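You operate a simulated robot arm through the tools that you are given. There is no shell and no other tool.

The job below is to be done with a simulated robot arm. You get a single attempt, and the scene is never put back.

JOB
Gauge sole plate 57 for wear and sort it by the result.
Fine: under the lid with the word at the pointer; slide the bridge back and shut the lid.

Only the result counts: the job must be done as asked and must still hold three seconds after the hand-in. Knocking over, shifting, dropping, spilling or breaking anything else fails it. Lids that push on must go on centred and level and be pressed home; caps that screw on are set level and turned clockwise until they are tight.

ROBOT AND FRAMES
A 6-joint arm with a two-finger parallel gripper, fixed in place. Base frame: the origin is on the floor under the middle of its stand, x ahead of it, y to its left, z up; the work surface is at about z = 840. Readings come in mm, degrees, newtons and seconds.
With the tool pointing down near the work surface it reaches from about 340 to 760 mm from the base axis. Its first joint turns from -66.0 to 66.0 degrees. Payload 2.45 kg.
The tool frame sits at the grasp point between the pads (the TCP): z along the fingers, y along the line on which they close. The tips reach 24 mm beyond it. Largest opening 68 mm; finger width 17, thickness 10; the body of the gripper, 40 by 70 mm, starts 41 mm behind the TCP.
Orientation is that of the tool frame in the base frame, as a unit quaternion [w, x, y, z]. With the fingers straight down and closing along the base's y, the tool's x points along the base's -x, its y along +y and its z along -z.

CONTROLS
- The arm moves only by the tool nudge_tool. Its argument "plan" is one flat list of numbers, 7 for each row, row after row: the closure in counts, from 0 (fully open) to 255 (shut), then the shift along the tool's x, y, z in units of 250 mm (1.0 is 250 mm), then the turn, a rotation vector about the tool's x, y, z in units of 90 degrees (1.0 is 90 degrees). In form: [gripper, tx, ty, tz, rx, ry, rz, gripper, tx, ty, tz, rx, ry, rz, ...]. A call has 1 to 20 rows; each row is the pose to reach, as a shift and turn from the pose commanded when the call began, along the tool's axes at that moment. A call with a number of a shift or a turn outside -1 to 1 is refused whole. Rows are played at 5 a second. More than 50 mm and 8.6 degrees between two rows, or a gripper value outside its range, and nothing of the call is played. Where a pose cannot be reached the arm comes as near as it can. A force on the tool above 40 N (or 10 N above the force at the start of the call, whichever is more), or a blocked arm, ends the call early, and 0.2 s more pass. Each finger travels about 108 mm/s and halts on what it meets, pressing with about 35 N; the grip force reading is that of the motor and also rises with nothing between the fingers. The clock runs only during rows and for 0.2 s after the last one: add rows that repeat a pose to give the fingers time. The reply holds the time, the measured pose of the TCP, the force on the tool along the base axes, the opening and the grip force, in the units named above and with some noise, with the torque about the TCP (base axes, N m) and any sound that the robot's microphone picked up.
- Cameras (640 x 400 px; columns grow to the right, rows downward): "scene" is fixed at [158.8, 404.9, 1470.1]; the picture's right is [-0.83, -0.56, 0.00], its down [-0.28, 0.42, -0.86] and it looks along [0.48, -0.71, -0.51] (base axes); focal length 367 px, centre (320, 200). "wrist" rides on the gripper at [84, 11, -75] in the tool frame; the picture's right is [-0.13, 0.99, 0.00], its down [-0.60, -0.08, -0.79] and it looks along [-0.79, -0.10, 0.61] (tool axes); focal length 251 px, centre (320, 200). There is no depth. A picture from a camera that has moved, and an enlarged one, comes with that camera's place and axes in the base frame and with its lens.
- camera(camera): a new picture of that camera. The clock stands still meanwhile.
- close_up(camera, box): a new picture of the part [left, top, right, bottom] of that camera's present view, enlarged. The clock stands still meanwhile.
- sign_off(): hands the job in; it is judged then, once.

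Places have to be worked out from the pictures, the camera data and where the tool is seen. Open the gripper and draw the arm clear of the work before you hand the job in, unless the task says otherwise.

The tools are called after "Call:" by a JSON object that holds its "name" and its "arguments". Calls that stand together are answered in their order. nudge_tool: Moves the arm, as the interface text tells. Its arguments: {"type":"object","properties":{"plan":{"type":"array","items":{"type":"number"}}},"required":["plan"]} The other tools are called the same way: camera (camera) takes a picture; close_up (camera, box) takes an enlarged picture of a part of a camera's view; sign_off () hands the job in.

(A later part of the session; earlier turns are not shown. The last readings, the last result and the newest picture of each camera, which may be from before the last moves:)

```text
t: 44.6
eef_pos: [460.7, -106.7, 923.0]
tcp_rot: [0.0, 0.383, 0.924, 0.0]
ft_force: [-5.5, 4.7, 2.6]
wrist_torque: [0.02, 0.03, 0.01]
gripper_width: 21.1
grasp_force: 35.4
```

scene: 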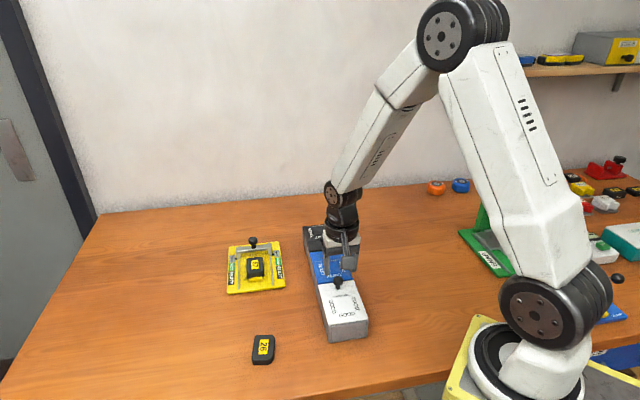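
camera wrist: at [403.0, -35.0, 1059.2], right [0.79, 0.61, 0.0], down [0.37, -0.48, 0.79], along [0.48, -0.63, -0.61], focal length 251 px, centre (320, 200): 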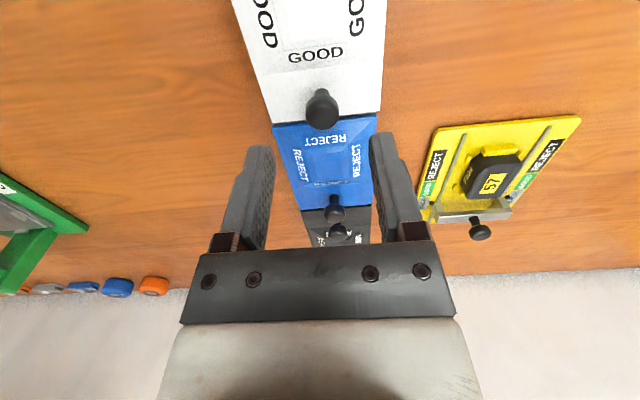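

The lid moves freely sideways over 4 mm with no lateral force. I go further in +w, up to 8 mm, watching the force.

Call:
{"name": "nudge_tool", "arguments": {"plan": [195, 0.002, 0.008, 0, 0, 0, 0, 195, 0.002, 0.014, 0, 0, 0, 0, 195, 0.002, 0.02, 0, 0, 0, 0, 195, 0.002, 0.026, 0, 0, 0, 0, 195, 0.002, 0.032, 0, 0, 0, 0, 195, 0.002, 0.032, 0, 0, 0, 0]}}

Call:
{"name": "close_up", "arguments": {"camera": "scene", "box": [315, 275, 375, 345]}}

Call:
{"name": "close_up", "arguments": {"camera": "wrist", "box": [200, 0, 440, 220]}}

```text
t: 46.0
eef_pos: [466.0, -100.6, 922.5]
tcp_rot: [0.0, 0.383, 0.924, 0.0]
ft_force: [7.4, -6.5, 0.0]
wrist_torque: [-0.2, -0.24, 0.01]
gripper_width: 21.0
grasp_force: 35.5
```

```text
5.71 times, centred on (345, 310) of scene
camera zoom: at [159.3, 404.7, 1470.1], right [-0.83, -0.56, 0.0], down [-0.28, 0.42, -0.86], along [0.48, -0.71, -0.51], focal length 2099 px, centre (177, -429)
```

zoom: 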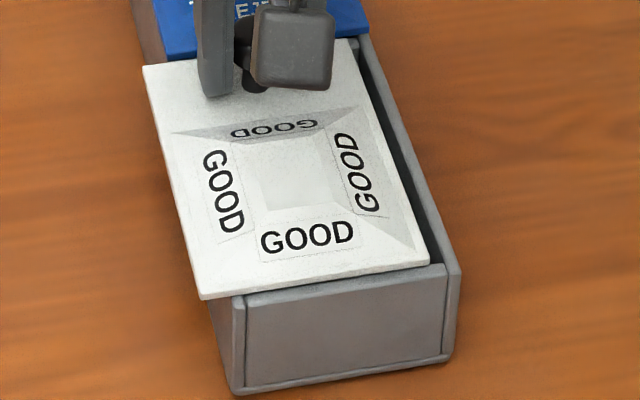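

```text
1.82 times, centred on (320, 110) of wrist
camera zoom: at [414.4, -34.3, 997.0], right [0.79, 0.61, 0.0], down [0.37, -0.48, 0.79], along [0.48, -0.63, -0.61], focal length 457 px, centre (320, 364)
```

zoom: 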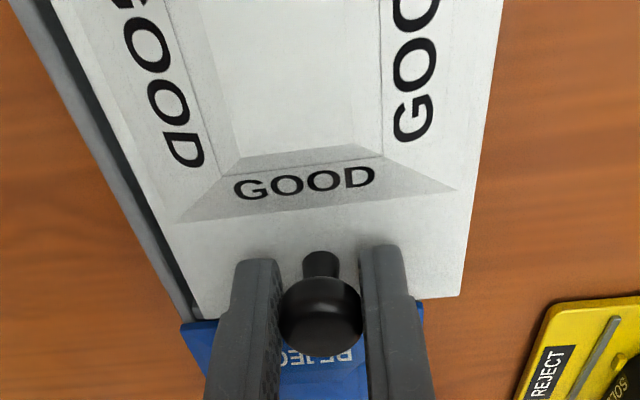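

The GOOD lid slides sideways: it now overhangs toward +w and uncovers the far wall. So it is a sliding lid. I keep sliding it in +w along the same line in 4 mm steps.

Call:
{"name": "nudge_tool", "arguments": {"plan": [195, -0.002, 0.012, 0, 0, 0, 0, 195, -0.002, 0.028, 0, 0, 0, 0, 195, -0.002, 0.044, 0, 0, 0, 0, 195, -0.002, 0.06, 0, 0, 0, 0, 195, -0.002, 0.076, 0, 0, 0, 0, 195, -0.002, 0.08, 0, 0, 0, 0]}}

Call:
{"name": "close_up", "arguments": {"camera": "scene", "box": [295, 255, 375, 345]}}

Call:
{"name": "close_up", "arguments": {"camera": "wrist", "box": [160, 0, 440, 220]}}

```text
t: 47.4
eef_pos: [480.2, -87.1, 922.1]
tcp_rot: [0.0, 0.383, 0.924, 0.0]
ft_force: [-2.7, 1.2, 10.8]
wrist_torque: [0.18, 0.26, -0.03]
gripper_width: 21.5
grasp_force: 35.3
```

```text
4.44 times, centred on (335, 300) of scene
camera zoom: at [158.5, 405.0, 1470.1], right [-0.83, -0.56, 0.0], down [-0.28, 0.42, -0.86], along [0.48, -0.71, -0.51], focal length 1633 px, centre (253, -244)
```

zoom: 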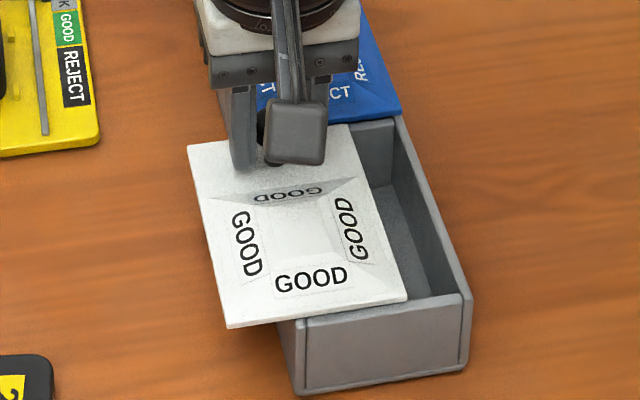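

```text
1.82 times, centred on (300, 110) of wrist
camera zoom: at [428.3, -20.4, 997.1], right [0.79, 0.61, 0.0], down [0.37, -0.48, 0.79], along [0.48, -0.63, -0.61], focal length 457 px, centre (356, 364)
```

zoom: 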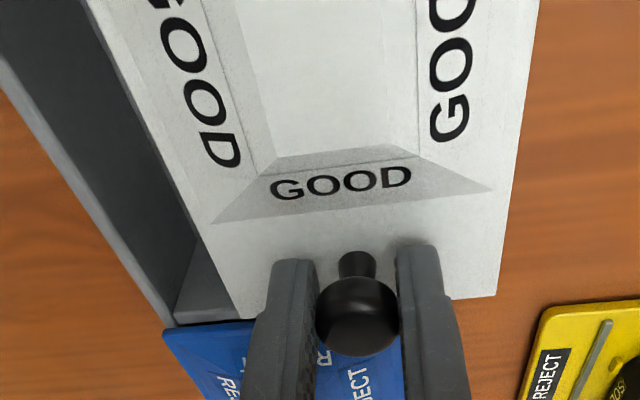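

The compartment is opening up. I continue another 24 mm with a slight upward trim.

Call:
{"name": "nudge_tool", "arguments": {"plan": [195, 0, 0.016, -0.003, 0, 0, 0, 195, 0, 0.032, -0.003, 0, 0, 0, 195, 0, 0.048, -0.003, 0, 0, 0, 195, 0, 0.064, -0.003, 0, 0, 0, 195, 0, 0.08, -0.003, 0, 0, 0, 195, 0, 0.096, -0.003, 0, 0, 0, 195, 0, 0.096, -0.003, 0, 0, 0]}}

Call:
{"name": "close_up", "arguments": {"camera": "scene", "box": [275, 245, 375, 345]}}

Call:
{"name": "close_up", "arguments": {"camera": "wrist", "box": [120, 0, 440, 220]}}

```text
t: 49.0
eef_pos: [496.1, -70.1, 922.1]
tcp_rot: [0.0, 0.383, 0.924, -0.001]
ft_force: [-1.3, 1.7, 0.1]
wrist_torque: [0.14, 0.23, -0.04]
gripper_width: 21.1
grasp_force: 35.4
```

```text
4.00 times, centred on (325, 295) of scene
camera zoom: at [159.0, 404.9, 1470.1], right [-0.83, -0.56, 0.0], down [-0.28, 0.42, -0.86], along [0.48, -0.71, -0.51], focal length 1470 px, centre (300, -180)
```

zoom: 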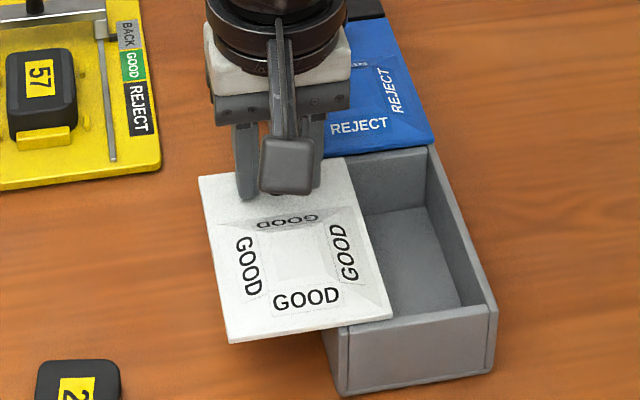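

```text
1.82 times, centred on (280, 110) of wrist
camera zoom: at [445.1, -3.8, 997.4], right [0.79, 0.61, 0.0], down [0.37, -0.48, 0.79], along [0.48, -0.63, -0.61], focal length 457 px, centre (393, 364)
```

zoom: 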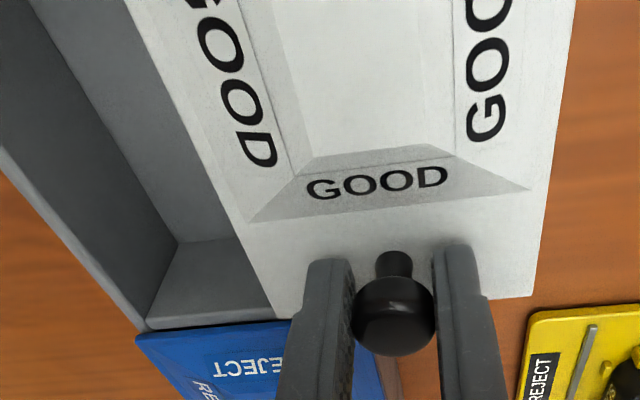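

The lid is about 52 mm open and still level. I continue toward its stop, another 24 mm at most.

Call:
{"name": "nudge_tool", "arguments": {"plan": [195, 0, 0.012, 0, 0, 0, 0, 195, 0, 0.024, 0, 0, 0, 0, 195, 0, 0.036, 0, 0, 0, 0, 195, 0, 0.048, 0, 0, 0, 0, 195, 0, 0.06, 0, 0, 0, 0, 195, 0, 0.06, 0, 0, 0, 0]}}

Call:
{"name": "close_up", "arguments": {"camera": "scene", "box": [275, 245, 375, 345]}}

Call:
{"name": "close_up", "arguments": {"camera": "wrist", "box": [80, 0, 440, 220]}}

```text
t: 50.4
eef_pos: [506.7, -59.4, 922.9]
tcp_rot: [-0.001, 0.382, 0.924, -0.001]
ft_force: [-6.1, 5.4, -0.2]
wrist_torque: [0.22, 0.31, -0.05]
gripper_width: 21.1
grasp_force: 34.9
```

```text
4.00 times, centred on (325, 295) of scene
camera zoom: at [158.8, 405.1, 1470.0], right [-0.83, -0.56, 0.0], down [-0.28, 0.42, -0.86], along [0.48, -0.71, -0.51], focal length 1470 px, centre (300, -180)
```

zoom: 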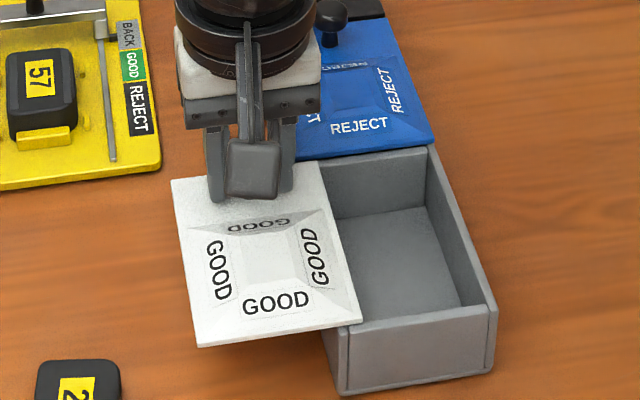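

```text
1.78 times, centred on (260, 110) of wrist
camera zoom: at [455.8, 6.9, 997.7], right [0.79, 0.61, 0.0], down [0.37, -0.48, 0.79], along [0.48, -0.63, -0.61], focal length 447 px, centre (427, 360)
```

zoom: 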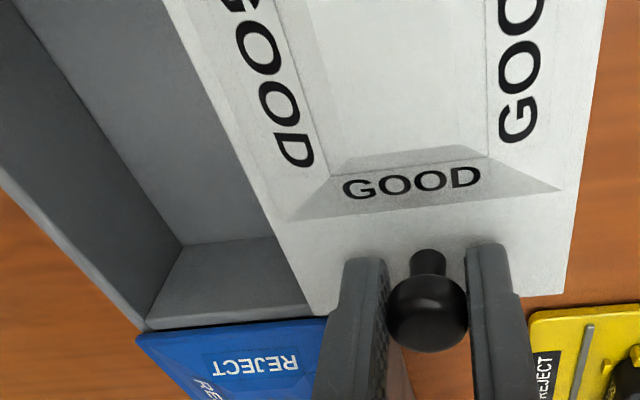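

It is about 67 mm open, supported by its guides. I need a little more room for the fingers, so I continue slowly toward the stop in 2 mm steps.

Call:
{"name": "nudge_tool", "arguments": {"plan": [195, 0.002, 0.008, 0, 0, 0, 0, 195, 0.002, 0.016, 0, 0, 0, 0, 195, 0.002, 0.024, 0, 0, 0, 0, 195, 0.002, 0.032, 0, 0, 0, 0, 195, 0.002, 0.032, 0, 0, 0, 0]}}

Call:
{"name": "close_up", "arguments": {"camera": "scene", "box": [275, 245, 375, 345]}}

```text
t: 51.6
eef_pos: [512.9, -53.5, 922.6]
tcp_rot: [-0.001, 0.383, 0.924, 0.0]
ft_force: [-4.9, 3.8, -0.4]
wrist_torque: [0.01, 0.1, 0.0]
gripper_width: 21.3
grasp_force: 34.9
```

```text
4.00 times, centred on (325, 295) of scene
camera zoom: at [158.8, 405.0, 1470.0], right [-0.83, -0.56, 0.0], down [-0.28, 0.42, -0.86], along [0.48, -0.71, -0.51], focal length 1470 px, centre (300, -180)
```

zoom: 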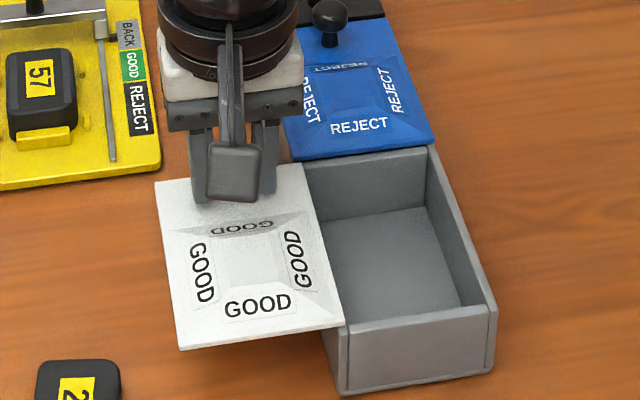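

The lid is now about 76 mm open and the compartment is fully clear. I loosen the grip by only a few millimetres to test that the lid stays by itself.

Call:
{"name": "nudge_tool", "arguments": {"plan": [170, 0, 0, 0, 0, 0, 0, 160, 0, 0, 0, 0, 0, 0, 155, 0, 0, 0, 0, 0, 0, 155, 0, 0, 0, 0, 0, 0]}}

Call:
{"name": "close_up", "arguments": {"camera": "scene", "box": [275, 245, 375, 345]}}

Call:
{"name": "close_up", "arguments": {"camera": "wrist", "box": [80, 0, 440, 220]}}

```text
t: 52.6
eef_pos: [513.3, -54.0, 924.3]
tcp_rot: [0.0, 0.384, 0.923, 0.0]
ft_force: [0.4, -0.3, -0.3]
wrist_torque: [-0.03, 0.0, 0.0]
gripper_width: 26.8
grasp_force: 0.1
```

```text
4.00 times, centred on (325, 295) of scene
camera zoom: at [158.8, 404.9, 1470.1], right [-0.83, -0.56, 0.0], down [-0.28, 0.42, -0.86], along [0.48, -0.71, -0.51], focal length 1470 px, centre (300, -180)
```

zoom: 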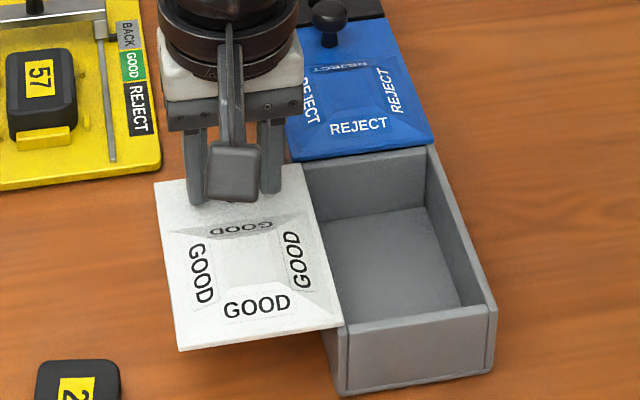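

```text
1.78 times, centred on (260, 110) of wrist
camera zoom: at [461.8, 13.0, 997.8], right [0.79, 0.61, 0.0], down [0.37, -0.48, 0.79], along [0.48, -0.63, -0.61], focal length 447 px, centre (427, 360)
```

zoom: 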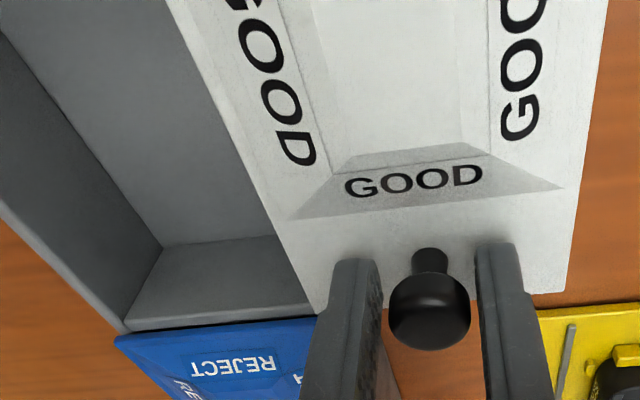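

The lid stays level where it is. I open fully off the knob, rise, and go back over plate 57 in the gauge.

Call:
{"name": "nudge_tool", "arguments": {"plan": [110, 0, 0, 0, 0, 0, 0, 78, 0, 0, 0, 0, 0, 0, 78, 0, 0, -0.08, 0, 0, 0, 78, 0, 0, -0.244, 0, 0, 0, 78, -0.117, 0.081, -0.244, 0, 0, 0, 78, -0.234, 0.161, -0.244, 0, 0, 0, 78, -0.352, 0.242, -0.244, 0, 0, 0, 78, -0.469, 0.322, -0.244, 0, 0, 0, 78, -0.586, 0.403, -0.2, 0, 0, 0, 78, -0.586, 0.403, -0.168, 0, 0, 0, 78, -0.586, 0.403, -0.168, 0, 0, 0]}}

Call:
{"name": "camera", "arguments": {"camera": "wrist"}}

Call:
{"name": "close_up", "arguments": {"camera": "wrist", "box": [230, 0, 430, 190]}}

Call:
{"name": "camera", "arguments": {"camera": "scene"}}

```text
t: 55.0
eef_pos: [688.1, -85.9, 964.4]
tcp_rot: [0.0, 0.383, 0.924, 0.0]
ft_force: [0.2, -0.7, 0.1]
wrist_torque: [0.01, -0.01, -0.03]
gripper_width: 47.2
grasp_force: 0.0
```

```text
taken
camera wrist: at [636.9, -19.5, 1040.1], right [0.79, 0.61, 0.0], down [0.37, -0.48, 0.79], along [0.48, -0.63, -0.61], focal length 251 px, centre (320, 200)
```

wrist: 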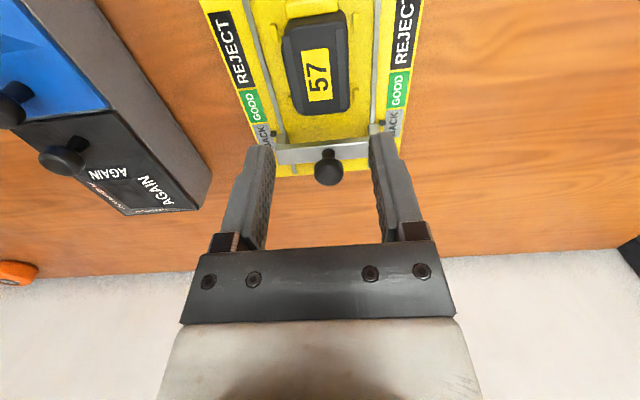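

```text
2.11 times, centred on (330, 95) of wrist
camera zoom: at [636.9, -19.5, 1040.1], right [0.79, 0.61, 0.0], down [0.37, -0.48, 0.79], along [0.48, -0.63, -0.61], focal length 529 px, centre (299, 421)
```

zoom: 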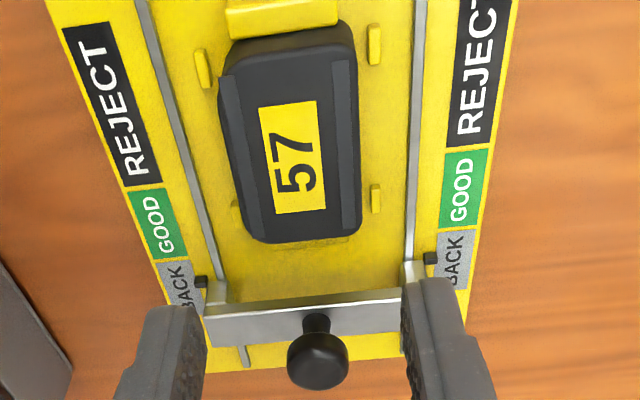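

```text
taken
```

scene: 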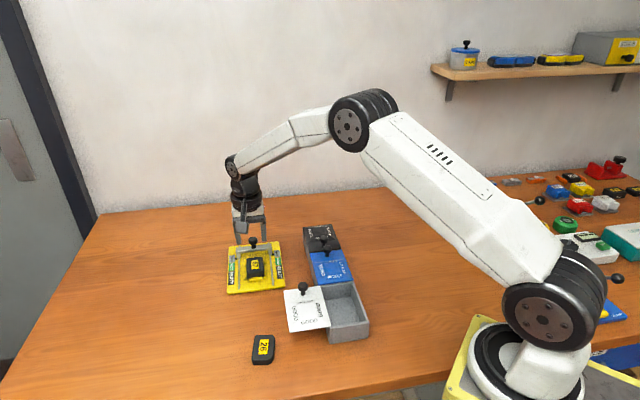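

Plate 57 is where I released it. I descend with the same grip depth and close on it.

Call:
{"name": "nudge_tool", "arguments": {"plan": [78, -0.003, -0.003, 0.12, 0, 0, 0, 78, -0.003, -0.003, 0.24, 0, 0, 0, 78, -0.003, -0.003, 0.31, 0, 0, 0, 78, -0.003, -0.003, 0.342, 0, 0, 0, 78, -0.003, -0.003, 0.342, 0, 0, 0]}}

Call:
{"name": "camera", "arguments": {"camera": "wrist"}}

```text
t: 56.2
eef_pos: [689.0, -88.2, 880.2]
tcp_rot: [0.0, 0.382, 0.924, 0.0]
ft_force: [-0.4, 0.2, 0.1]
wrist_torque: [-0.04, 0.04, 0.04]
gripper_width: 47.3
grasp_force: 0.0
```

```text
taken
camera wrist: at [637.2, -21.3, 954.8], right [0.79, 0.61, 0.0], down [0.37, -0.48, 0.79], along [0.48, -0.63, -0.61], focal length 251 px, centre (320, 200)
```

wrist: 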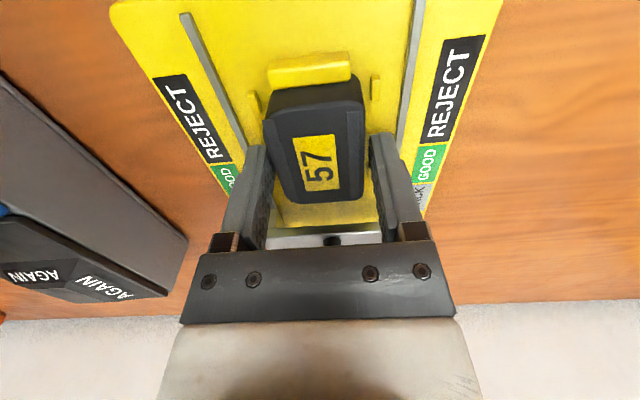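

The plate sits between the open fingers, clear of the rails and tabs. I close on it and lift.

Call:
{"name": "nudge_tool", "arguments": {"plan": [100, 0, 0, 0.002, 0, 0, 0, 130, 0, 0, 0.002, 0, 0, 0, 160, 0, 0, 0.002, 0, 0, 0, 160, 0, 0, 0.002, 0, 0, 0, 160, 0, 0, -0.04, 0, 0, 0, 160, 0, 0, -0.12, 0, 0, 0, 160, 0, 0, -0.28, 0, 0, 0, 160, 0, 0, -0.46, 0, 0, 0, 160, 0, 0, -0.46, 0, 0, 0]}}

Call:
{"name": "camera", "arguments": {"camera": "wrist"}}

Call:
{"name": "close_up", "arguments": {"camera": "scene", "box": [210, 220, 310, 300]}}

```text
t: 58.2
eef_pos: [687.9, -87.4, 993.6]
tcp_rot: [0.0, 0.382, 0.924, 0.0]
ft_force: [0.9, 0.5, -1.2]
wrist_torque: [0.0, -0.02, 0.01]
gripper_width: 40.9
grasp_force: 34.7
```

```text
taken
camera wrist: at [636.4, -21.2, 1068.0], right [0.79, 0.61, 0.0], down [0.37, -0.48, 0.79], along [0.48, -0.63, -0.61], focal length 251 px, centre (320, 200)
```

wrist: 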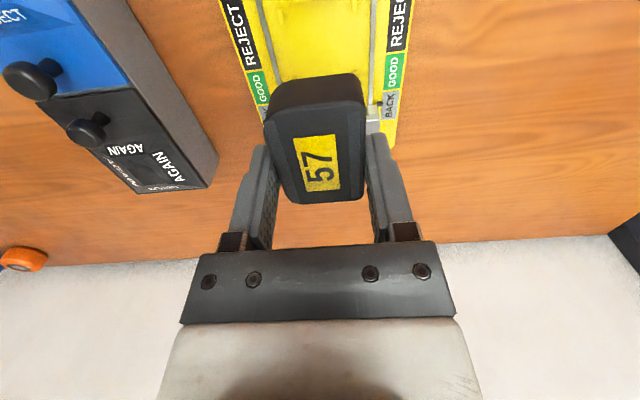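

```text
5.00 times, centred on (260, 260) of scene
camera zoom: at [158.8, 404.9, 1470.1], right [-0.83, -0.56, 0.0], down [-0.28, 0.42, -0.86], along [0.48, -0.71, -0.51], focal length 1837 px, centre (620, -100)
```

zoom: 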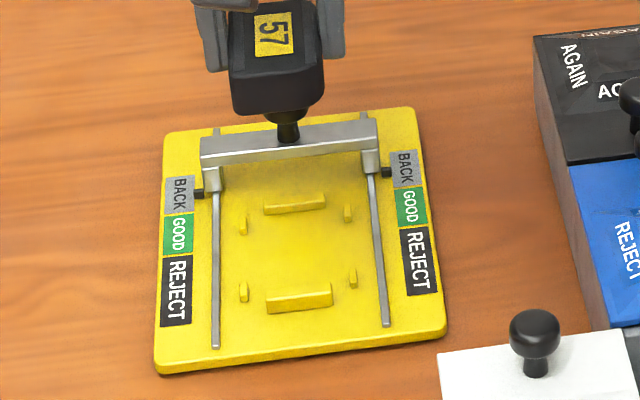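

The plate is in hand (40.9 mm) and the empty gauge is in its place with the bridge at BACK. I carry the plate over the open GOOD compartment at a safe height.

Call:
{"name": "nudge_tool", "arguments": {"plan": [160, 0.103, -0.102, 0, 0, 0, 0, 160, 0.206, -0.203, 0, 0, 0, 0, 160, 0.309, -0.305, 0, 0, 0, 0, 160, 0.411, -0.406, 0, 0, 0, 0, 160, 0.514, -0.508, 0, 0, 0, 0, 160, 0.617, -0.609, 0, 0, 0, 0, 160, 0.72, -0.711, 0, 0, 0, 0, 160, 0.72, -0.711, 0, 0, 0, 0]}}

Call:
{"name": "camera", "arguments": {"camera": "wrist"}}

Call:
{"name": "close_up", "arguments": {"camera": "scene", "box": [275, 235, 375, 345]}}

```text
t: 60.0
eef_pos: [434.3, -84.7, 994.7]
tcp_rot: [0.0, 0.383, 0.924, 0.001]
ft_force: [-0.5, 0.6, -0.8]
wrist_torque: [-0.01, 0.02, 0.01]
gripper_width: 41.1
grasp_force: 35.1
```

```text
taken
camera wrist: at [383.1, -19.1, 1069.9], right [0.79, 0.61, 0.0], down [0.37, -0.48, 0.79], along [0.48, -0.63, -0.61], focal length 251 px, centre (320, 200)
```

wrist: 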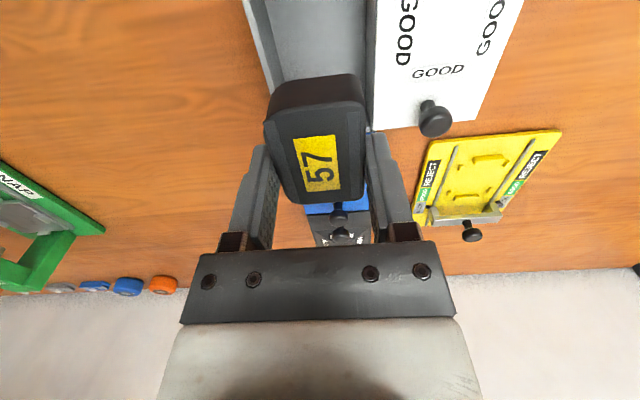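

```text
3.64 times, centred on (325, 290) of scene
camera zoom: at [158.7, 404.9, 1470.1], right [-0.83, -0.56, 0.0], down [-0.28, 0.42, -0.86], along [0.48, -0.71, -0.51], focal length 1336 px, centre (302, -127)
```

zoom: 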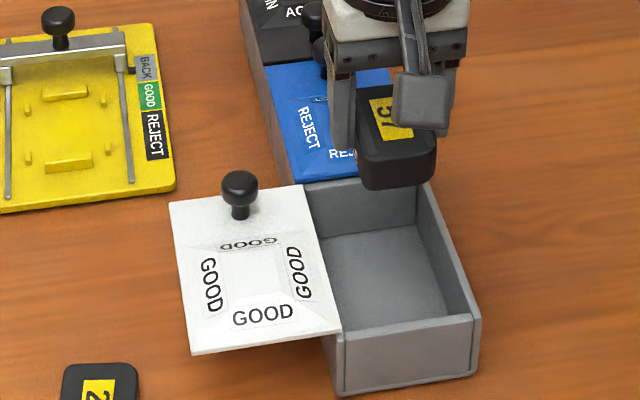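

Call:
{"name": "close_up", "arguments": {"camera": "wrist", "box": [220, 0, 420, 140]}}

Call:
{"name": "close_up", "arguments": {"camera": "wrist", "box": [240, 100, 400, 250]}}

```text
2.86 times, centred on (320, 70) of wrist
camera zoom: at [383.1, -19.1, 1069.9], right [0.79, 0.61, 0.0], down [0.37, -0.48, 0.79], along [0.48, -0.63, -0.61], focal length 718 px, centre (320, 571)
```

zoom: 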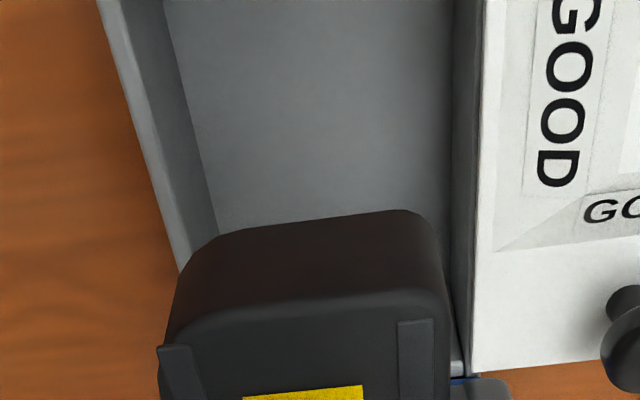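

```text
2.67 times, centred on (320, 175) of wrist
camera zoom: at [383.1, -19.1, 1069.9], right [0.79, 0.61, 0.0], down [0.37, -0.48, 0.79], along [0.48, -0.63, -0.61], focal length 670 px, centre (320, 267)
```

zoom: 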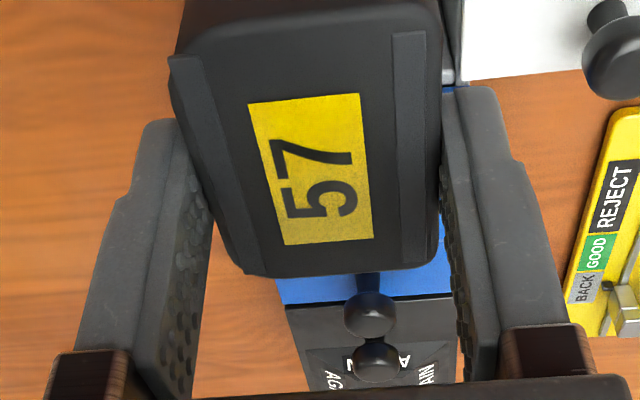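

The compartment's inner walls measure w = 211 to 282.6 and the lid edge is at 285. The plate and fingers are centred at 247 with about 5 mm each side. I lower to just above the floor.

Call:
{"name": "nudge_tool", "arguments": {"plan": [160, 0, 0, 0.12, 0, 0, 0, 160, 0, 0, 0.22, 0, 0, 0, 160, 0, 0, 0.3, 0, 0, 0, 160, 0, 0, 0.36, 0, 0, 0, 160, 0, 0, 0.41, 0, 0, 0, 160, 0, 0, 0.41, 0, 0, 0]}}

Call:
{"name": "camera", "arguments": {"camera": "wrist"}}

Call:
{"name": "close_up", "arguments": {"camera": "scene", "box": [275, 235, 375, 345]}}

```text
t: 61.4
eef_pos: [434.6, -85.1, 891.5]
tcp_rot: [-0.001, 0.383, 0.924, 0.0]
ft_force: [-0.2, -0.1, -0.7]
wrist_torque: [0.03, -0.02, -0.03]
gripper_width: 41.2
grasp_force: 34.7
```

```text
taken
camera wrist: at [383.1, -19.0, 966.5], right [0.79, 0.61, 0.0], down [0.37, -0.48, 0.79], along [0.48, -0.63, -0.61], focal length 251 px, centre (320, 200)
```

wrist: 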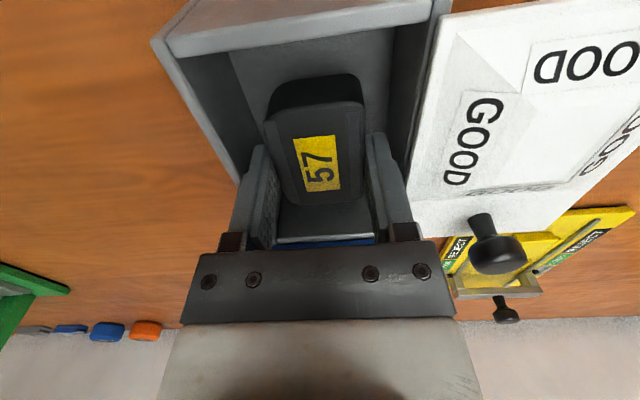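

```text
3.64 times, centred on (325, 290) of scene
camera zoom: at [158.8, 404.9, 1470.1], right [-0.83, -0.56, 0.0], down [-0.28, 0.42, -0.86], along [0.48, -0.71, -0.51], focal length 1336 px, centre (302, -127)
```

zoom: 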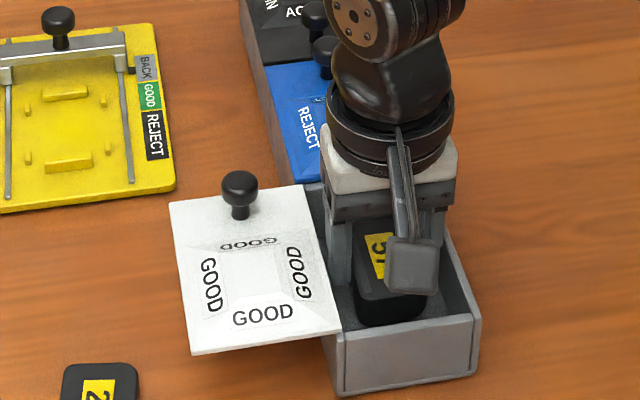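

The plate is inside the compartment with clear margins on all sides. I lower in small steps until it touches the floor.

Call:
{"name": "nudge_tool", "arguments": {"plan": [160, 0, 0, 0.02, 0, 0, 0, 160, 0, 0, 0.036, 0, 0, 0, 160, 0, 0, 0.044, 0, 0, 0, 160, 0, 0, 0.05, 0, 0, 0, 160, 0, 0, 0.056, 0, 0, 0, 160, 0, 0, 0.062, 0, 0, 0, 160, 0, 0, 0.062, 0, 0, 0]}}

```text
t: 63.0
eef_pos: [434.2, -85.3, 876.5]
tcp_rot: [0.0, 0.383, 0.924, 0.0]
ft_force: [-3.2, -2.1, 6.7]
wrist_torque: [-0.08, 0.08, -0.02]
gripper_width: 41.1
grasp_force: 35.2
```

Touching the floor (6.7 N) at z = 876.5. I open just a few millimetres to release, then rise straight out.

Call:
{"name": "nudge_tool", "arguments": {"plan": [130, 0, 0, 0, 0, 0, 0, 100, 0, 0, 0, 0, 0, 0, 86, 0, 0, 0, 0, 0, 0, 86, 0, 0, 0, 0, 0, 0, 86, 0, 0, -0.02, 0, 0, 0, 86, 0, 0, -0.08, 0, 0, 0, 86, 0, 0, -0.2, 0, 0, 0, 86, 0, 0, -0.36, 0, 0, 0, 86, 0, 0, -0.46, 0, 0, 0]}}

Call:
{"name": "camera", "arguments": {"camera": "wrist"}}

Call:
{"name": "close_up", "arguments": {"camera": "scene", "box": [275, 235, 375, 345]}}

```text
t: 65.0
eef_pos: [434.3, -86.4, 991.6]
tcp_rot: [-0.001, 0.383, 0.924, 0.001]
ft_force: [0.2, 0.7, -0.6]
wrist_torque: [-0.03, -0.01, 0.01]
gripper_width: 44.9
grasp_force: 0.1
```

```text
taken
camera wrist: at [383.3, -20.6, 1066.4], right [0.79, 0.61, 0.0], down [0.37, -0.48, 0.79], along [0.48, -0.63, -0.61], focal length 251 px, centre (320, 200)
```

wrist: 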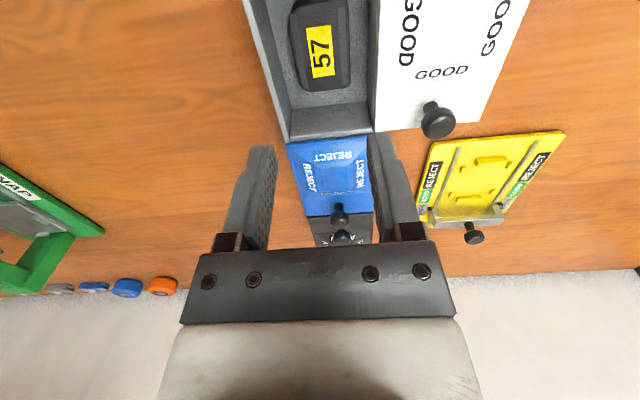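

```text
3.64 times, centred on (325, 290) of scene
camera zoom: at [158.7, 404.9, 1470.1], right [-0.83, -0.56, 0.0], down [-0.28, 0.42, -0.86], along [0.48, -0.71, -0.51], focal length 1336 px, centre (302, -127)
```

zoom: 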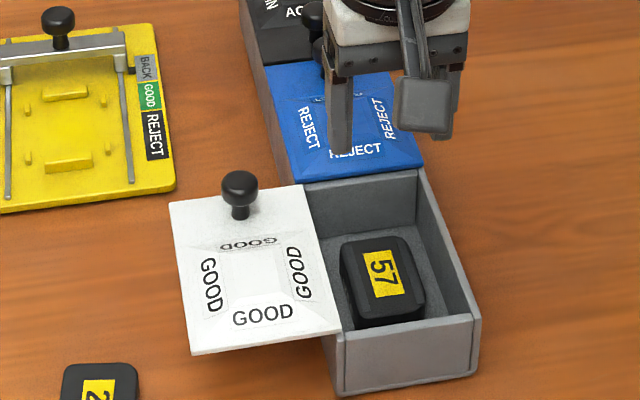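

Plate 57 lies flat in the GOOD compartment. I go back to the lid's knob at about (513, -54), descend and grip it.

Call:
{"name": "nudge_tool", "arguments": {"plan": [78, -0.066, 0.157, 0, 0, 0, 0, 78, -0.132, 0.315, 0, 0, 0, 0, 78, -0.132, 0.315, 0.1, 0, 0, 0, 78, -0.132, 0.315, 0.2, 0, 0, 0, 78, -0.132, 0.315, 0.272, 0, 0, 0, 78, -0.132, 0.315, 0.272, 0, 0, 0]}}

Call:
{"name": "camera", "arguments": {"camera": "wrist"}}

```text
t: 66.4
eef_pos: [516.8, -53.0, 924.2]
tcp_rot: [0.0, 0.383, 0.924, 0.0]
ft_force: [-0.1, -0.3, 0.0]
wrist_torque: [0.03, 0.0, 0.01]
gripper_width: 47.2
grasp_force: 0.1
```

```text
taken
camera wrist: at [464.4, 13.6, 997.7], right [0.79, 0.61, 0.0], down [0.37, -0.48, 0.79], along [0.48, -0.63, -0.61], focal length 251 px, centre (320, 200)
```

wrist: 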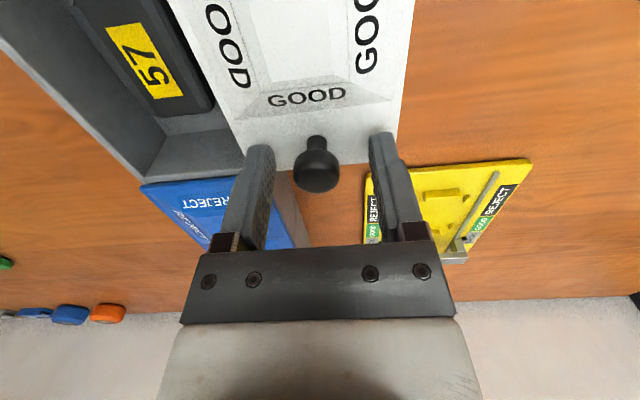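

Call:
{"name": "nudge_tool", "arguments": {"plan": [78, 0.006, -0.007, 0.004, 0, 0, 0, 120, 0.006, -0.007, 0.004, 0, 0, 0, 160, 0.006, -0.007, 0.004, 0, 0, 0, 195, 0.006, -0.007, 0.004, 0, 0, 0, 195, 0.006, -0.007, 0.004, 0, 0, 0]}}

```text
t: 67.6
eef_pos: [513.4, -53.4, 922.8]
tcp_rot: [0.0, 0.383, 0.924, -0.001]
ft_force: [-0.1, -1.0, 0.3]
wrist_torque: [0.0, 0.01, 0.02]
gripper_width: 20.9
grasp_force: 34.9
```

Gripped with no load. I slide the lid back in -w, 70 mm in 3.5 mm steps.

Call:
{"name": "nudge_tool", "arguments": {"plan": [195, 0, -0.014, 0, 0, 0, 0, 195, 0, -0.028, 0, 0, 0, 0, 195, 0, -0.042, 0, 0, 0, 0, 195, 0, -0.056, 0, 0, 0, 0, 195, 0, -0.07, 0, 0, 0, 0, 195, 0, -0.084, 0, 0, 0, 0, 195, 0, -0.098, 0, 0, 0, 0, 195, 0, -0.112, 0, 0, 0, 0, 195, 0, -0.126, 0, 0, 0, 0, 195, 0, -0.14, 0, 0, 0, 0, 195, 0, -0.154, 0, 0, 0, 0, 195, 0, -0.168, 0, 0, 0, 0, 195, 0, -0.182, 0, 0, 0, 0, 195, 0, -0.196, 0, 0, 0, 0, 195, 0, -0.21, 0, 0, 0, 0, 195, 0, -0.224, 0, 0, 0, 0, 195, 0, -0.238, 0, 0, 0, 0, 195, 0, -0.252, 0, 0, 0, 0, 195, 0, -0.266, 0, 0, 0, 0, 195, 0, -0.28, 0, 0, 0, 0]}}

Call:
{"name": "close_up", "arguments": {"camera": "scene", "box": [315, 275, 375, 345]}}

Call:
{"name": "close_up", "arguments": {"camera": "wrist", "box": [200, 0, 440, 220]}}

```text
t: 71.8
eef_pos: [461.8, -101.5, 921.9]
tcp_rot: [0.0, 0.382, 0.924, 0.0]
ft_force: [7.6, -7.0, -0.4]
wrist_torque: [0.06, 0.11, 0.02]
gripper_width: 21.2
grasp_force: 34.7
```

```text
5.71 times, centred on (345, 310) of scene
camera zoom: at [159.1, 404.7, 1470.1], right [-0.83, -0.56, 0.0], down [-0.28, 0.42, -0.86], along [0.48, -0.71, -0.51], focal length 2099 px, centre (177, -429)
```

zoom: 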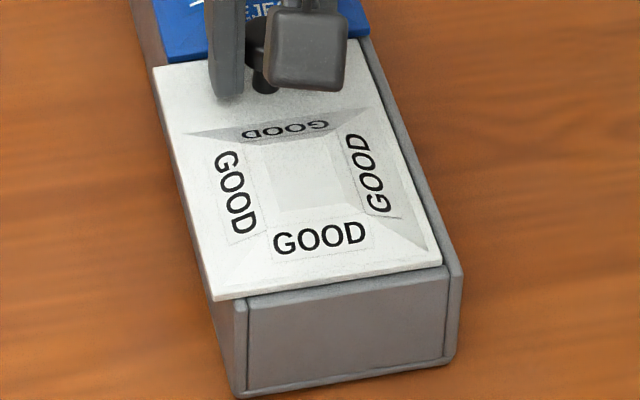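

```text
1.82 times, centred on (320, 110) of wrist
camera zoom: at [410.6, -35.8, 997.3], right [0.79, 0.61, 0.0], down [0.37, -0.48, 0.79], along [0.48, -0.63, -0.61], focal length 457 px, centre (320, 364)
```

zoom: 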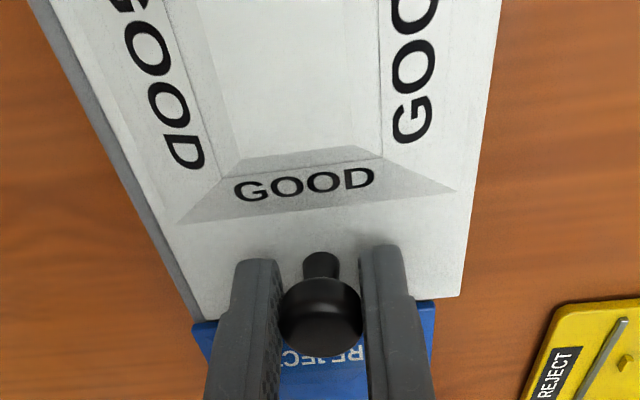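

About 7 mm remains. I trim the side load and finish in 1 mm steps, watching for the closing stop.

Call:
{"name": "nudge_tool", "arguments": {"plan": [195, -0.003, -0.004, 0, 0, 0, 0, 195, -0.003, -0.008, 0, 0, 0, 0, 195, -0.003, -0.012, 0, 0, 0, 0, 195, -0.003, -0.016, 0, 0, 0, 0, 195, -0.003, -0.02, 0, 0, 0, 0, 195, -0.003, -0.024, 0, 0, 0, 0, 195, -0.003, -0.024, 0, 0, 0, 0]}}

Call:
{"name": "close_up", "arguments": {"camera": "scene", "box": [315, 275, 375, 345]}}

Call:
{"name": "close_up", "arguments": {"camera": "wrist", "box": [200, 0, 440, 220]}}

```text
t: 73.4
eef_pos: [456.8, -107.5, 923.2]
tcp_rot: [-0.002, 0.383, 0.924, 0.0]
ft_force: [-11.5, 12.9, 2.3]
wrist_torque: [0.36, 0.33, 0.01]
gripper_width: 21.3
grasp_force: 35.2
```

```text
5.71 times, centred on (345, 310) of scene
camera zoom: at [158.4, 405.3, 1470.0], right [-0.83, -0.56, 0.0], down [-0.28, 0.42, -0.86], along [0.48, -0.71, -0.51], focal length 2099 px, centre (177, -429)
```

zoom: 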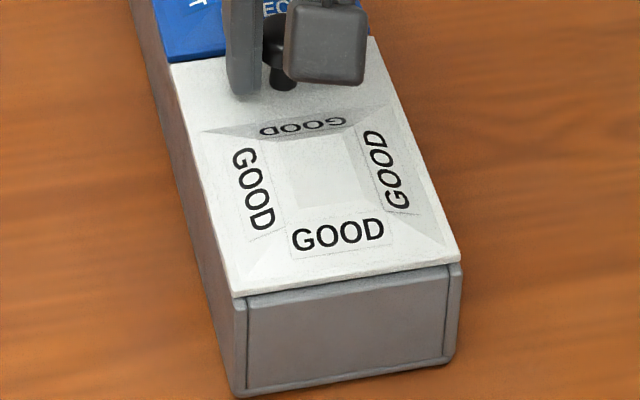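

```text
1.82 times, centred on (320, 110) of wrist
camera zoom: at [406.1, -40.9, 997.7], right [0.79, 0.61, 0.0], down [0.38, -0.48, 0.79], along [0.48, -0.63, -0.61], focal length 457 px, centre (320, 364)
```

zoom: 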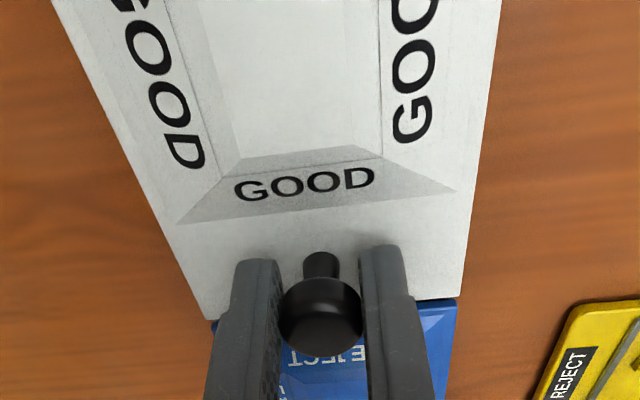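

The lid is almost flush. I relieve the lengthwise load and press 1.5 mm more to see whether it meets its stop.

Call:
{"name": "nudge_tool", "arguments": {"plan": [195, 0.005, 0, 0, 0, 0, 0, 195, 0.006, -0.003, 0, 0, 0, 0, 195, 0.006, -0.006, 0, 0, 0, 0, 195, 0.006, -0.006, 0, 0, 0, 0]}}

Call:
{"name": "close_up", "arguments": {"camera": "scene", "box": [315, 275, 375, 345]}}

Call:
{"name": "close_up", "arguments": {"camera": "scene", "box": [310, 270, 360, 300]}}

```text
t: 74.4
eef_pos: [457.5, -107.3, 922.7]
tcp_rot: [0.001, 0.382, 0.924, 0.0]
ft_force: [-3.5, 8.7, -0.6]
wrist_torque: [0.13, 0.05, -0.01]
gripper_width: 21.3
grasp_force: 35.3
```

```text
5.71 times, centred on (345, 310) of scene
camera zoom: at [158.8, 405.1, 1470.0], right [-0.83, -0.56, 0.0], down [-0.28, 0.42, -0.86], along [0.48, -0.71, -0.51], focal length 2099 px, centre (177, -429)
```

zoom: 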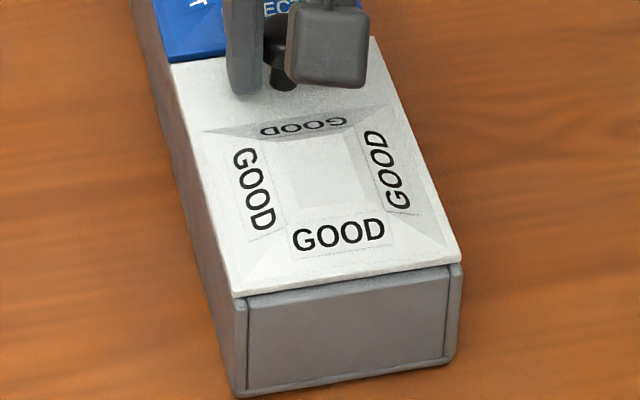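

```text
12.80 times, centred on (335, 285) of scene
camera zoom: at [158.8, 405.1, 1470.0], right [-0.83, -0.56, 0.0], down [-0.28, 0.42, -0.86], along [0.48, -0.71, -0.51], focal length 4702 px, centre (128, -888)
```

zoom: 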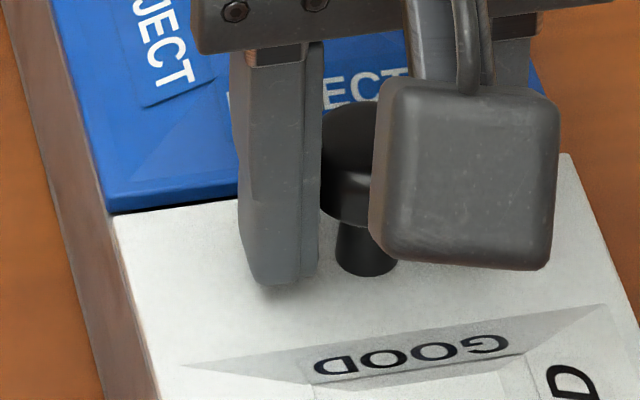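

Call:
{"name": "nudge_tool", "arguments": {"plan": [195, 0.001, -0.003, 0, 0, 0, 0, 195, 0.001, -0.005, 0, 0, 0, 0, 195, 0.001, -0.005, 0, 0, 0, 0]}}

Call:
{"name": "close_up", "arguments": {"camera": "scene", "box": [315, 275, 375, 345]}}

```text
t: 75.2
eef_pos: [456.8, -107.9, 921.8]
tcp_rot: [0.0, 0.382, 0.924, 0.0]
ft_force: [6.3, 16.4, 0.2]
wrist_torque: [0.12, -0.03, 0.23]
gripper_width: 21.3
grasp_force: 35.1
```

```text
5.71 times, centred on (345, 310) of scene
camera zoom: at [159.0, 405.3, 1469.9], right [-0.83, -0.56, 0.0], down [-0.28, 0.42, -0.86], along [0.48, -0.71, -0.51], focal length 2099 px, centre (177, -429)
```

zoom: 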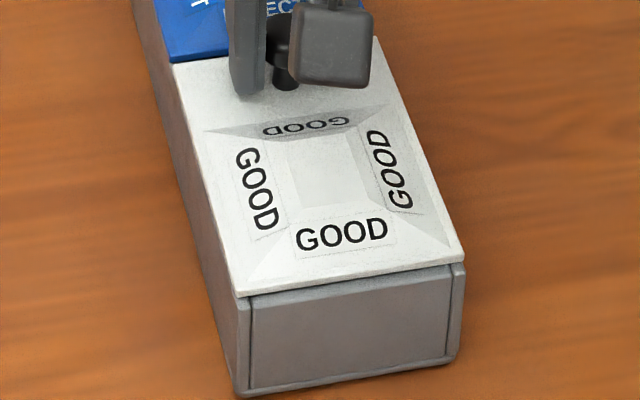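

The stop is felt (16 N): the GOOD lid is shut and flush. I relax, release the knob and rise to compare the scene with the beginning.

Call:
{"name": "nudge_tool", "arguments": {"plan": [195, 0.001, 0.004, 0, 0, 0, 0, 195, 0.001, 0.005, 0, 0, 0, 0, 150, 0.001, 0.005, 0, 0, 0, 0, 110, 0.001, 0.005, 0, 0, 0, 0, 78, 0.001, 0.005, 0, 0, 0, 0, 78, 0.001, 0.005, 0, 0, 0, 0, 78, 0.001, 0.005, -0.1, 0, 0, 0, 78, 0.001, 0.005, -0.28, 0, 0, 0, 78, -0.16, 0.1, -0.4, 0, 0, 0, 78, -0.3, 0.2, -0.5, 0, 0, 0]}}

Call:
{"name": "close_up", "arguments": {"camera": "scene", "box": [315, 275, 375, 345]}}

Call:
{"name": "close_up", "arguments": {"camera": "scene", "box": [295, 215, 365, 285]}}

Call:
{"name": "close_up", "arguments": {"camera": "scene", "box": [290, 215, 390, 350]}}

Call:
{"name": "camera", "arguments": {"camera": "scene"}}

```text
refused: row 9 steps farther than a row can; nothing moved
```

```text
5.71 times, centred on (345, 310) of scene
camera zoom: at [159.0, 405.3, 1469.9], right [-0.83, -0.56, 0.0], down [-0.28, 0.42, -0.86], along [0.48, -0.71, -0.51], focal length 2099 px, centre (177, -429)
```

zoom: 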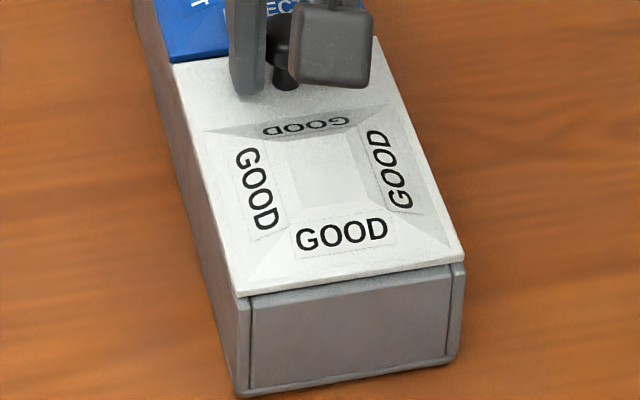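

```text
5.71 times, centred on (330, 250) of scene
camera zoom: at [159.0, 405.3, 1469.9], right [-0.83, -0.56, 0.0], down [-0.28, 0.42, -0.86], along [0.48, -0.71, -0.51], focal length 2099 px, centre (263, -86)
```

zoom: 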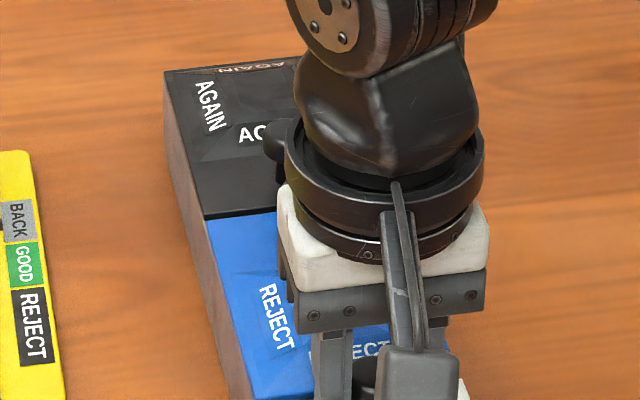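

```text
2.96 times, centred on (340, 282) of scene
camera zoom: at [159.0, 405.3, 1469.9], right [-0.83, -0.56, 0.0], down [-0.28, 0.42, -0.86], along [0.48, -0.71, -0.51], focal length 1088 px, centre (261, -44)
```

zoom: 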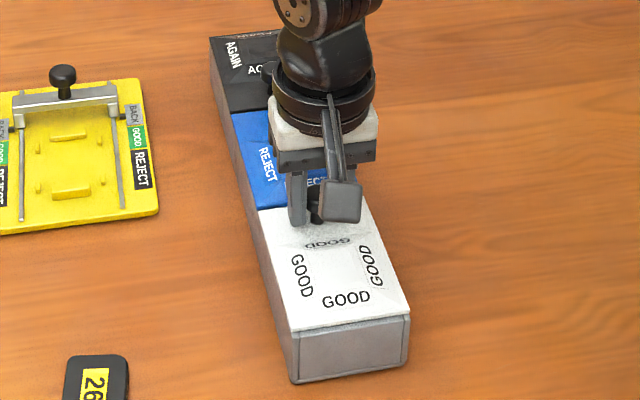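

```text
taken
```

scene: 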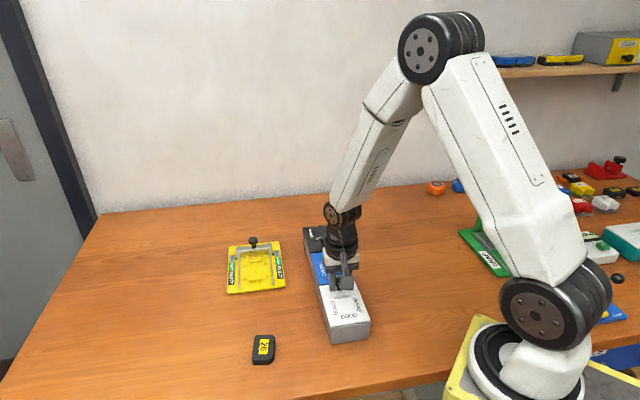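

That plan had one step too long and nothing moved. I repeat it with shorter steps.

Call:
{"name": "nudge_tool", "arguments": {"plan": [195, 0.001, 0.004, 0, 0, 0, 0, 195, 0.001, 0.005, 0, 0, 0, 0, 150, 0.001, 0.005, 0, 0, 0, 0, 110, 0.001, 0.005, 0, 0, 0, 0, 78, 0.001, 0.005, 0, 0, 0, 0, 78, 0.001, 0.005, 0, 0, 0, 0, 78, 0.001, 0.005, -0.1, 0, 0, 0, 78, 0.001, 0.005, -0.26, 0, 0, 0, 78, -0.08, 0.08, -0.36, 0, 0, 0, 78, -0.18, 0.16, -0.44, 0, 0, 0, 78, -0.28, 0.26, -0.5, 0, 0, 0, 78, -0.4, 0.36, -0.5, 0, 0, 0]}}

Call:
{"name": "close_up", "arguments": {"camera": "scene", "box": [315, 275, 375, 345]}}

Call:
{"name": "close_up", "arguments": {"camera": "scene", "box": [295, 215, 365, 285]}}

Call:
{"name": "close_up", "arguments": {"camera": "scene", "box": [290, 215, 390, 350]}}

```text
t: 77.8
eef_pos: [590.7, -115.4, 1047.8]
tcp_rot: [0.0, 0.383, 0.924, 0.0]
ft_force: [0.1, -0.6, -0.1]
wrist_torque: [-0.04, 0.02, -0.01]
gripper_width: 47.0
grasp_force: 0.0
```

```text
5.71 times, centred on (345, 310) of scene
camera zoom: at [158.7, 405.0, 1470.1], right [-0.83, -0.56, 0.0], down [-0.28, 0.42, -0.86], along [0.48, -0.71, -0.51], focal length 2099 px, centre (177, -429)
```

zoom: 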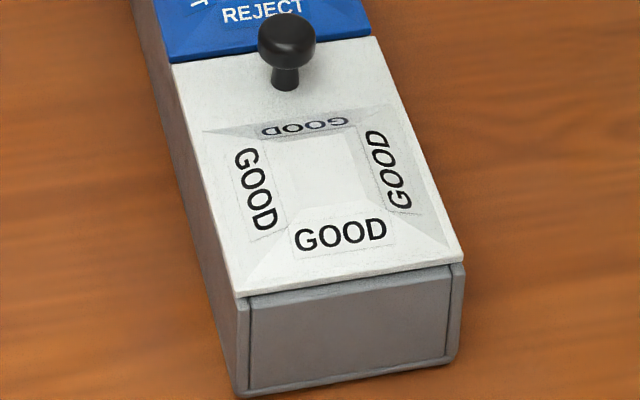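

```text
5.71 times, centred on (330, 250) of scene
camera zoom: at [158.7, 405.0, 1470.1], right [-0.83, -0.56, 0.0], down [-0.28, 0.42, -0.86], along [0.48, -0.71, -0.51], focal length 2099 px, centre (263, -86)
```

zoom: 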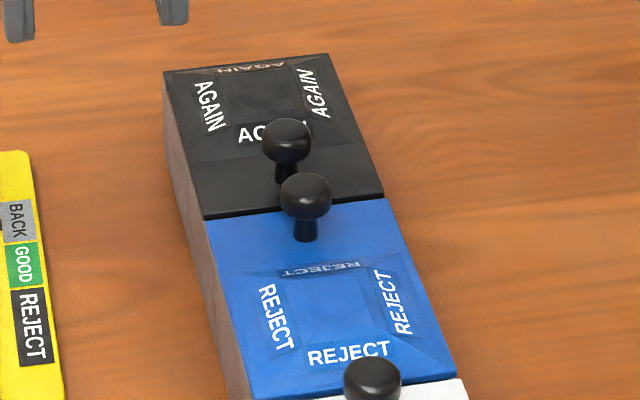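

```text
2.96 times, centred on (340, 282) of scene
camera zoom: at [158.7, 405.0, 1470.1], right [-0.83, -0.56, 0.0], down [-0.28, 0.42, -0.86], along [0.48, -0.71, -0.51], focal length 1088 px, centre (261, -44)
```

zoom: 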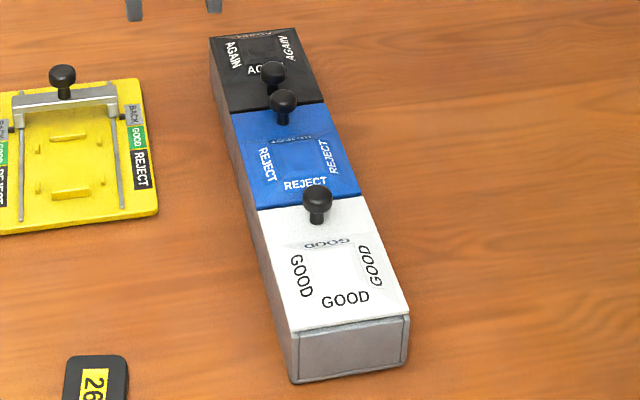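

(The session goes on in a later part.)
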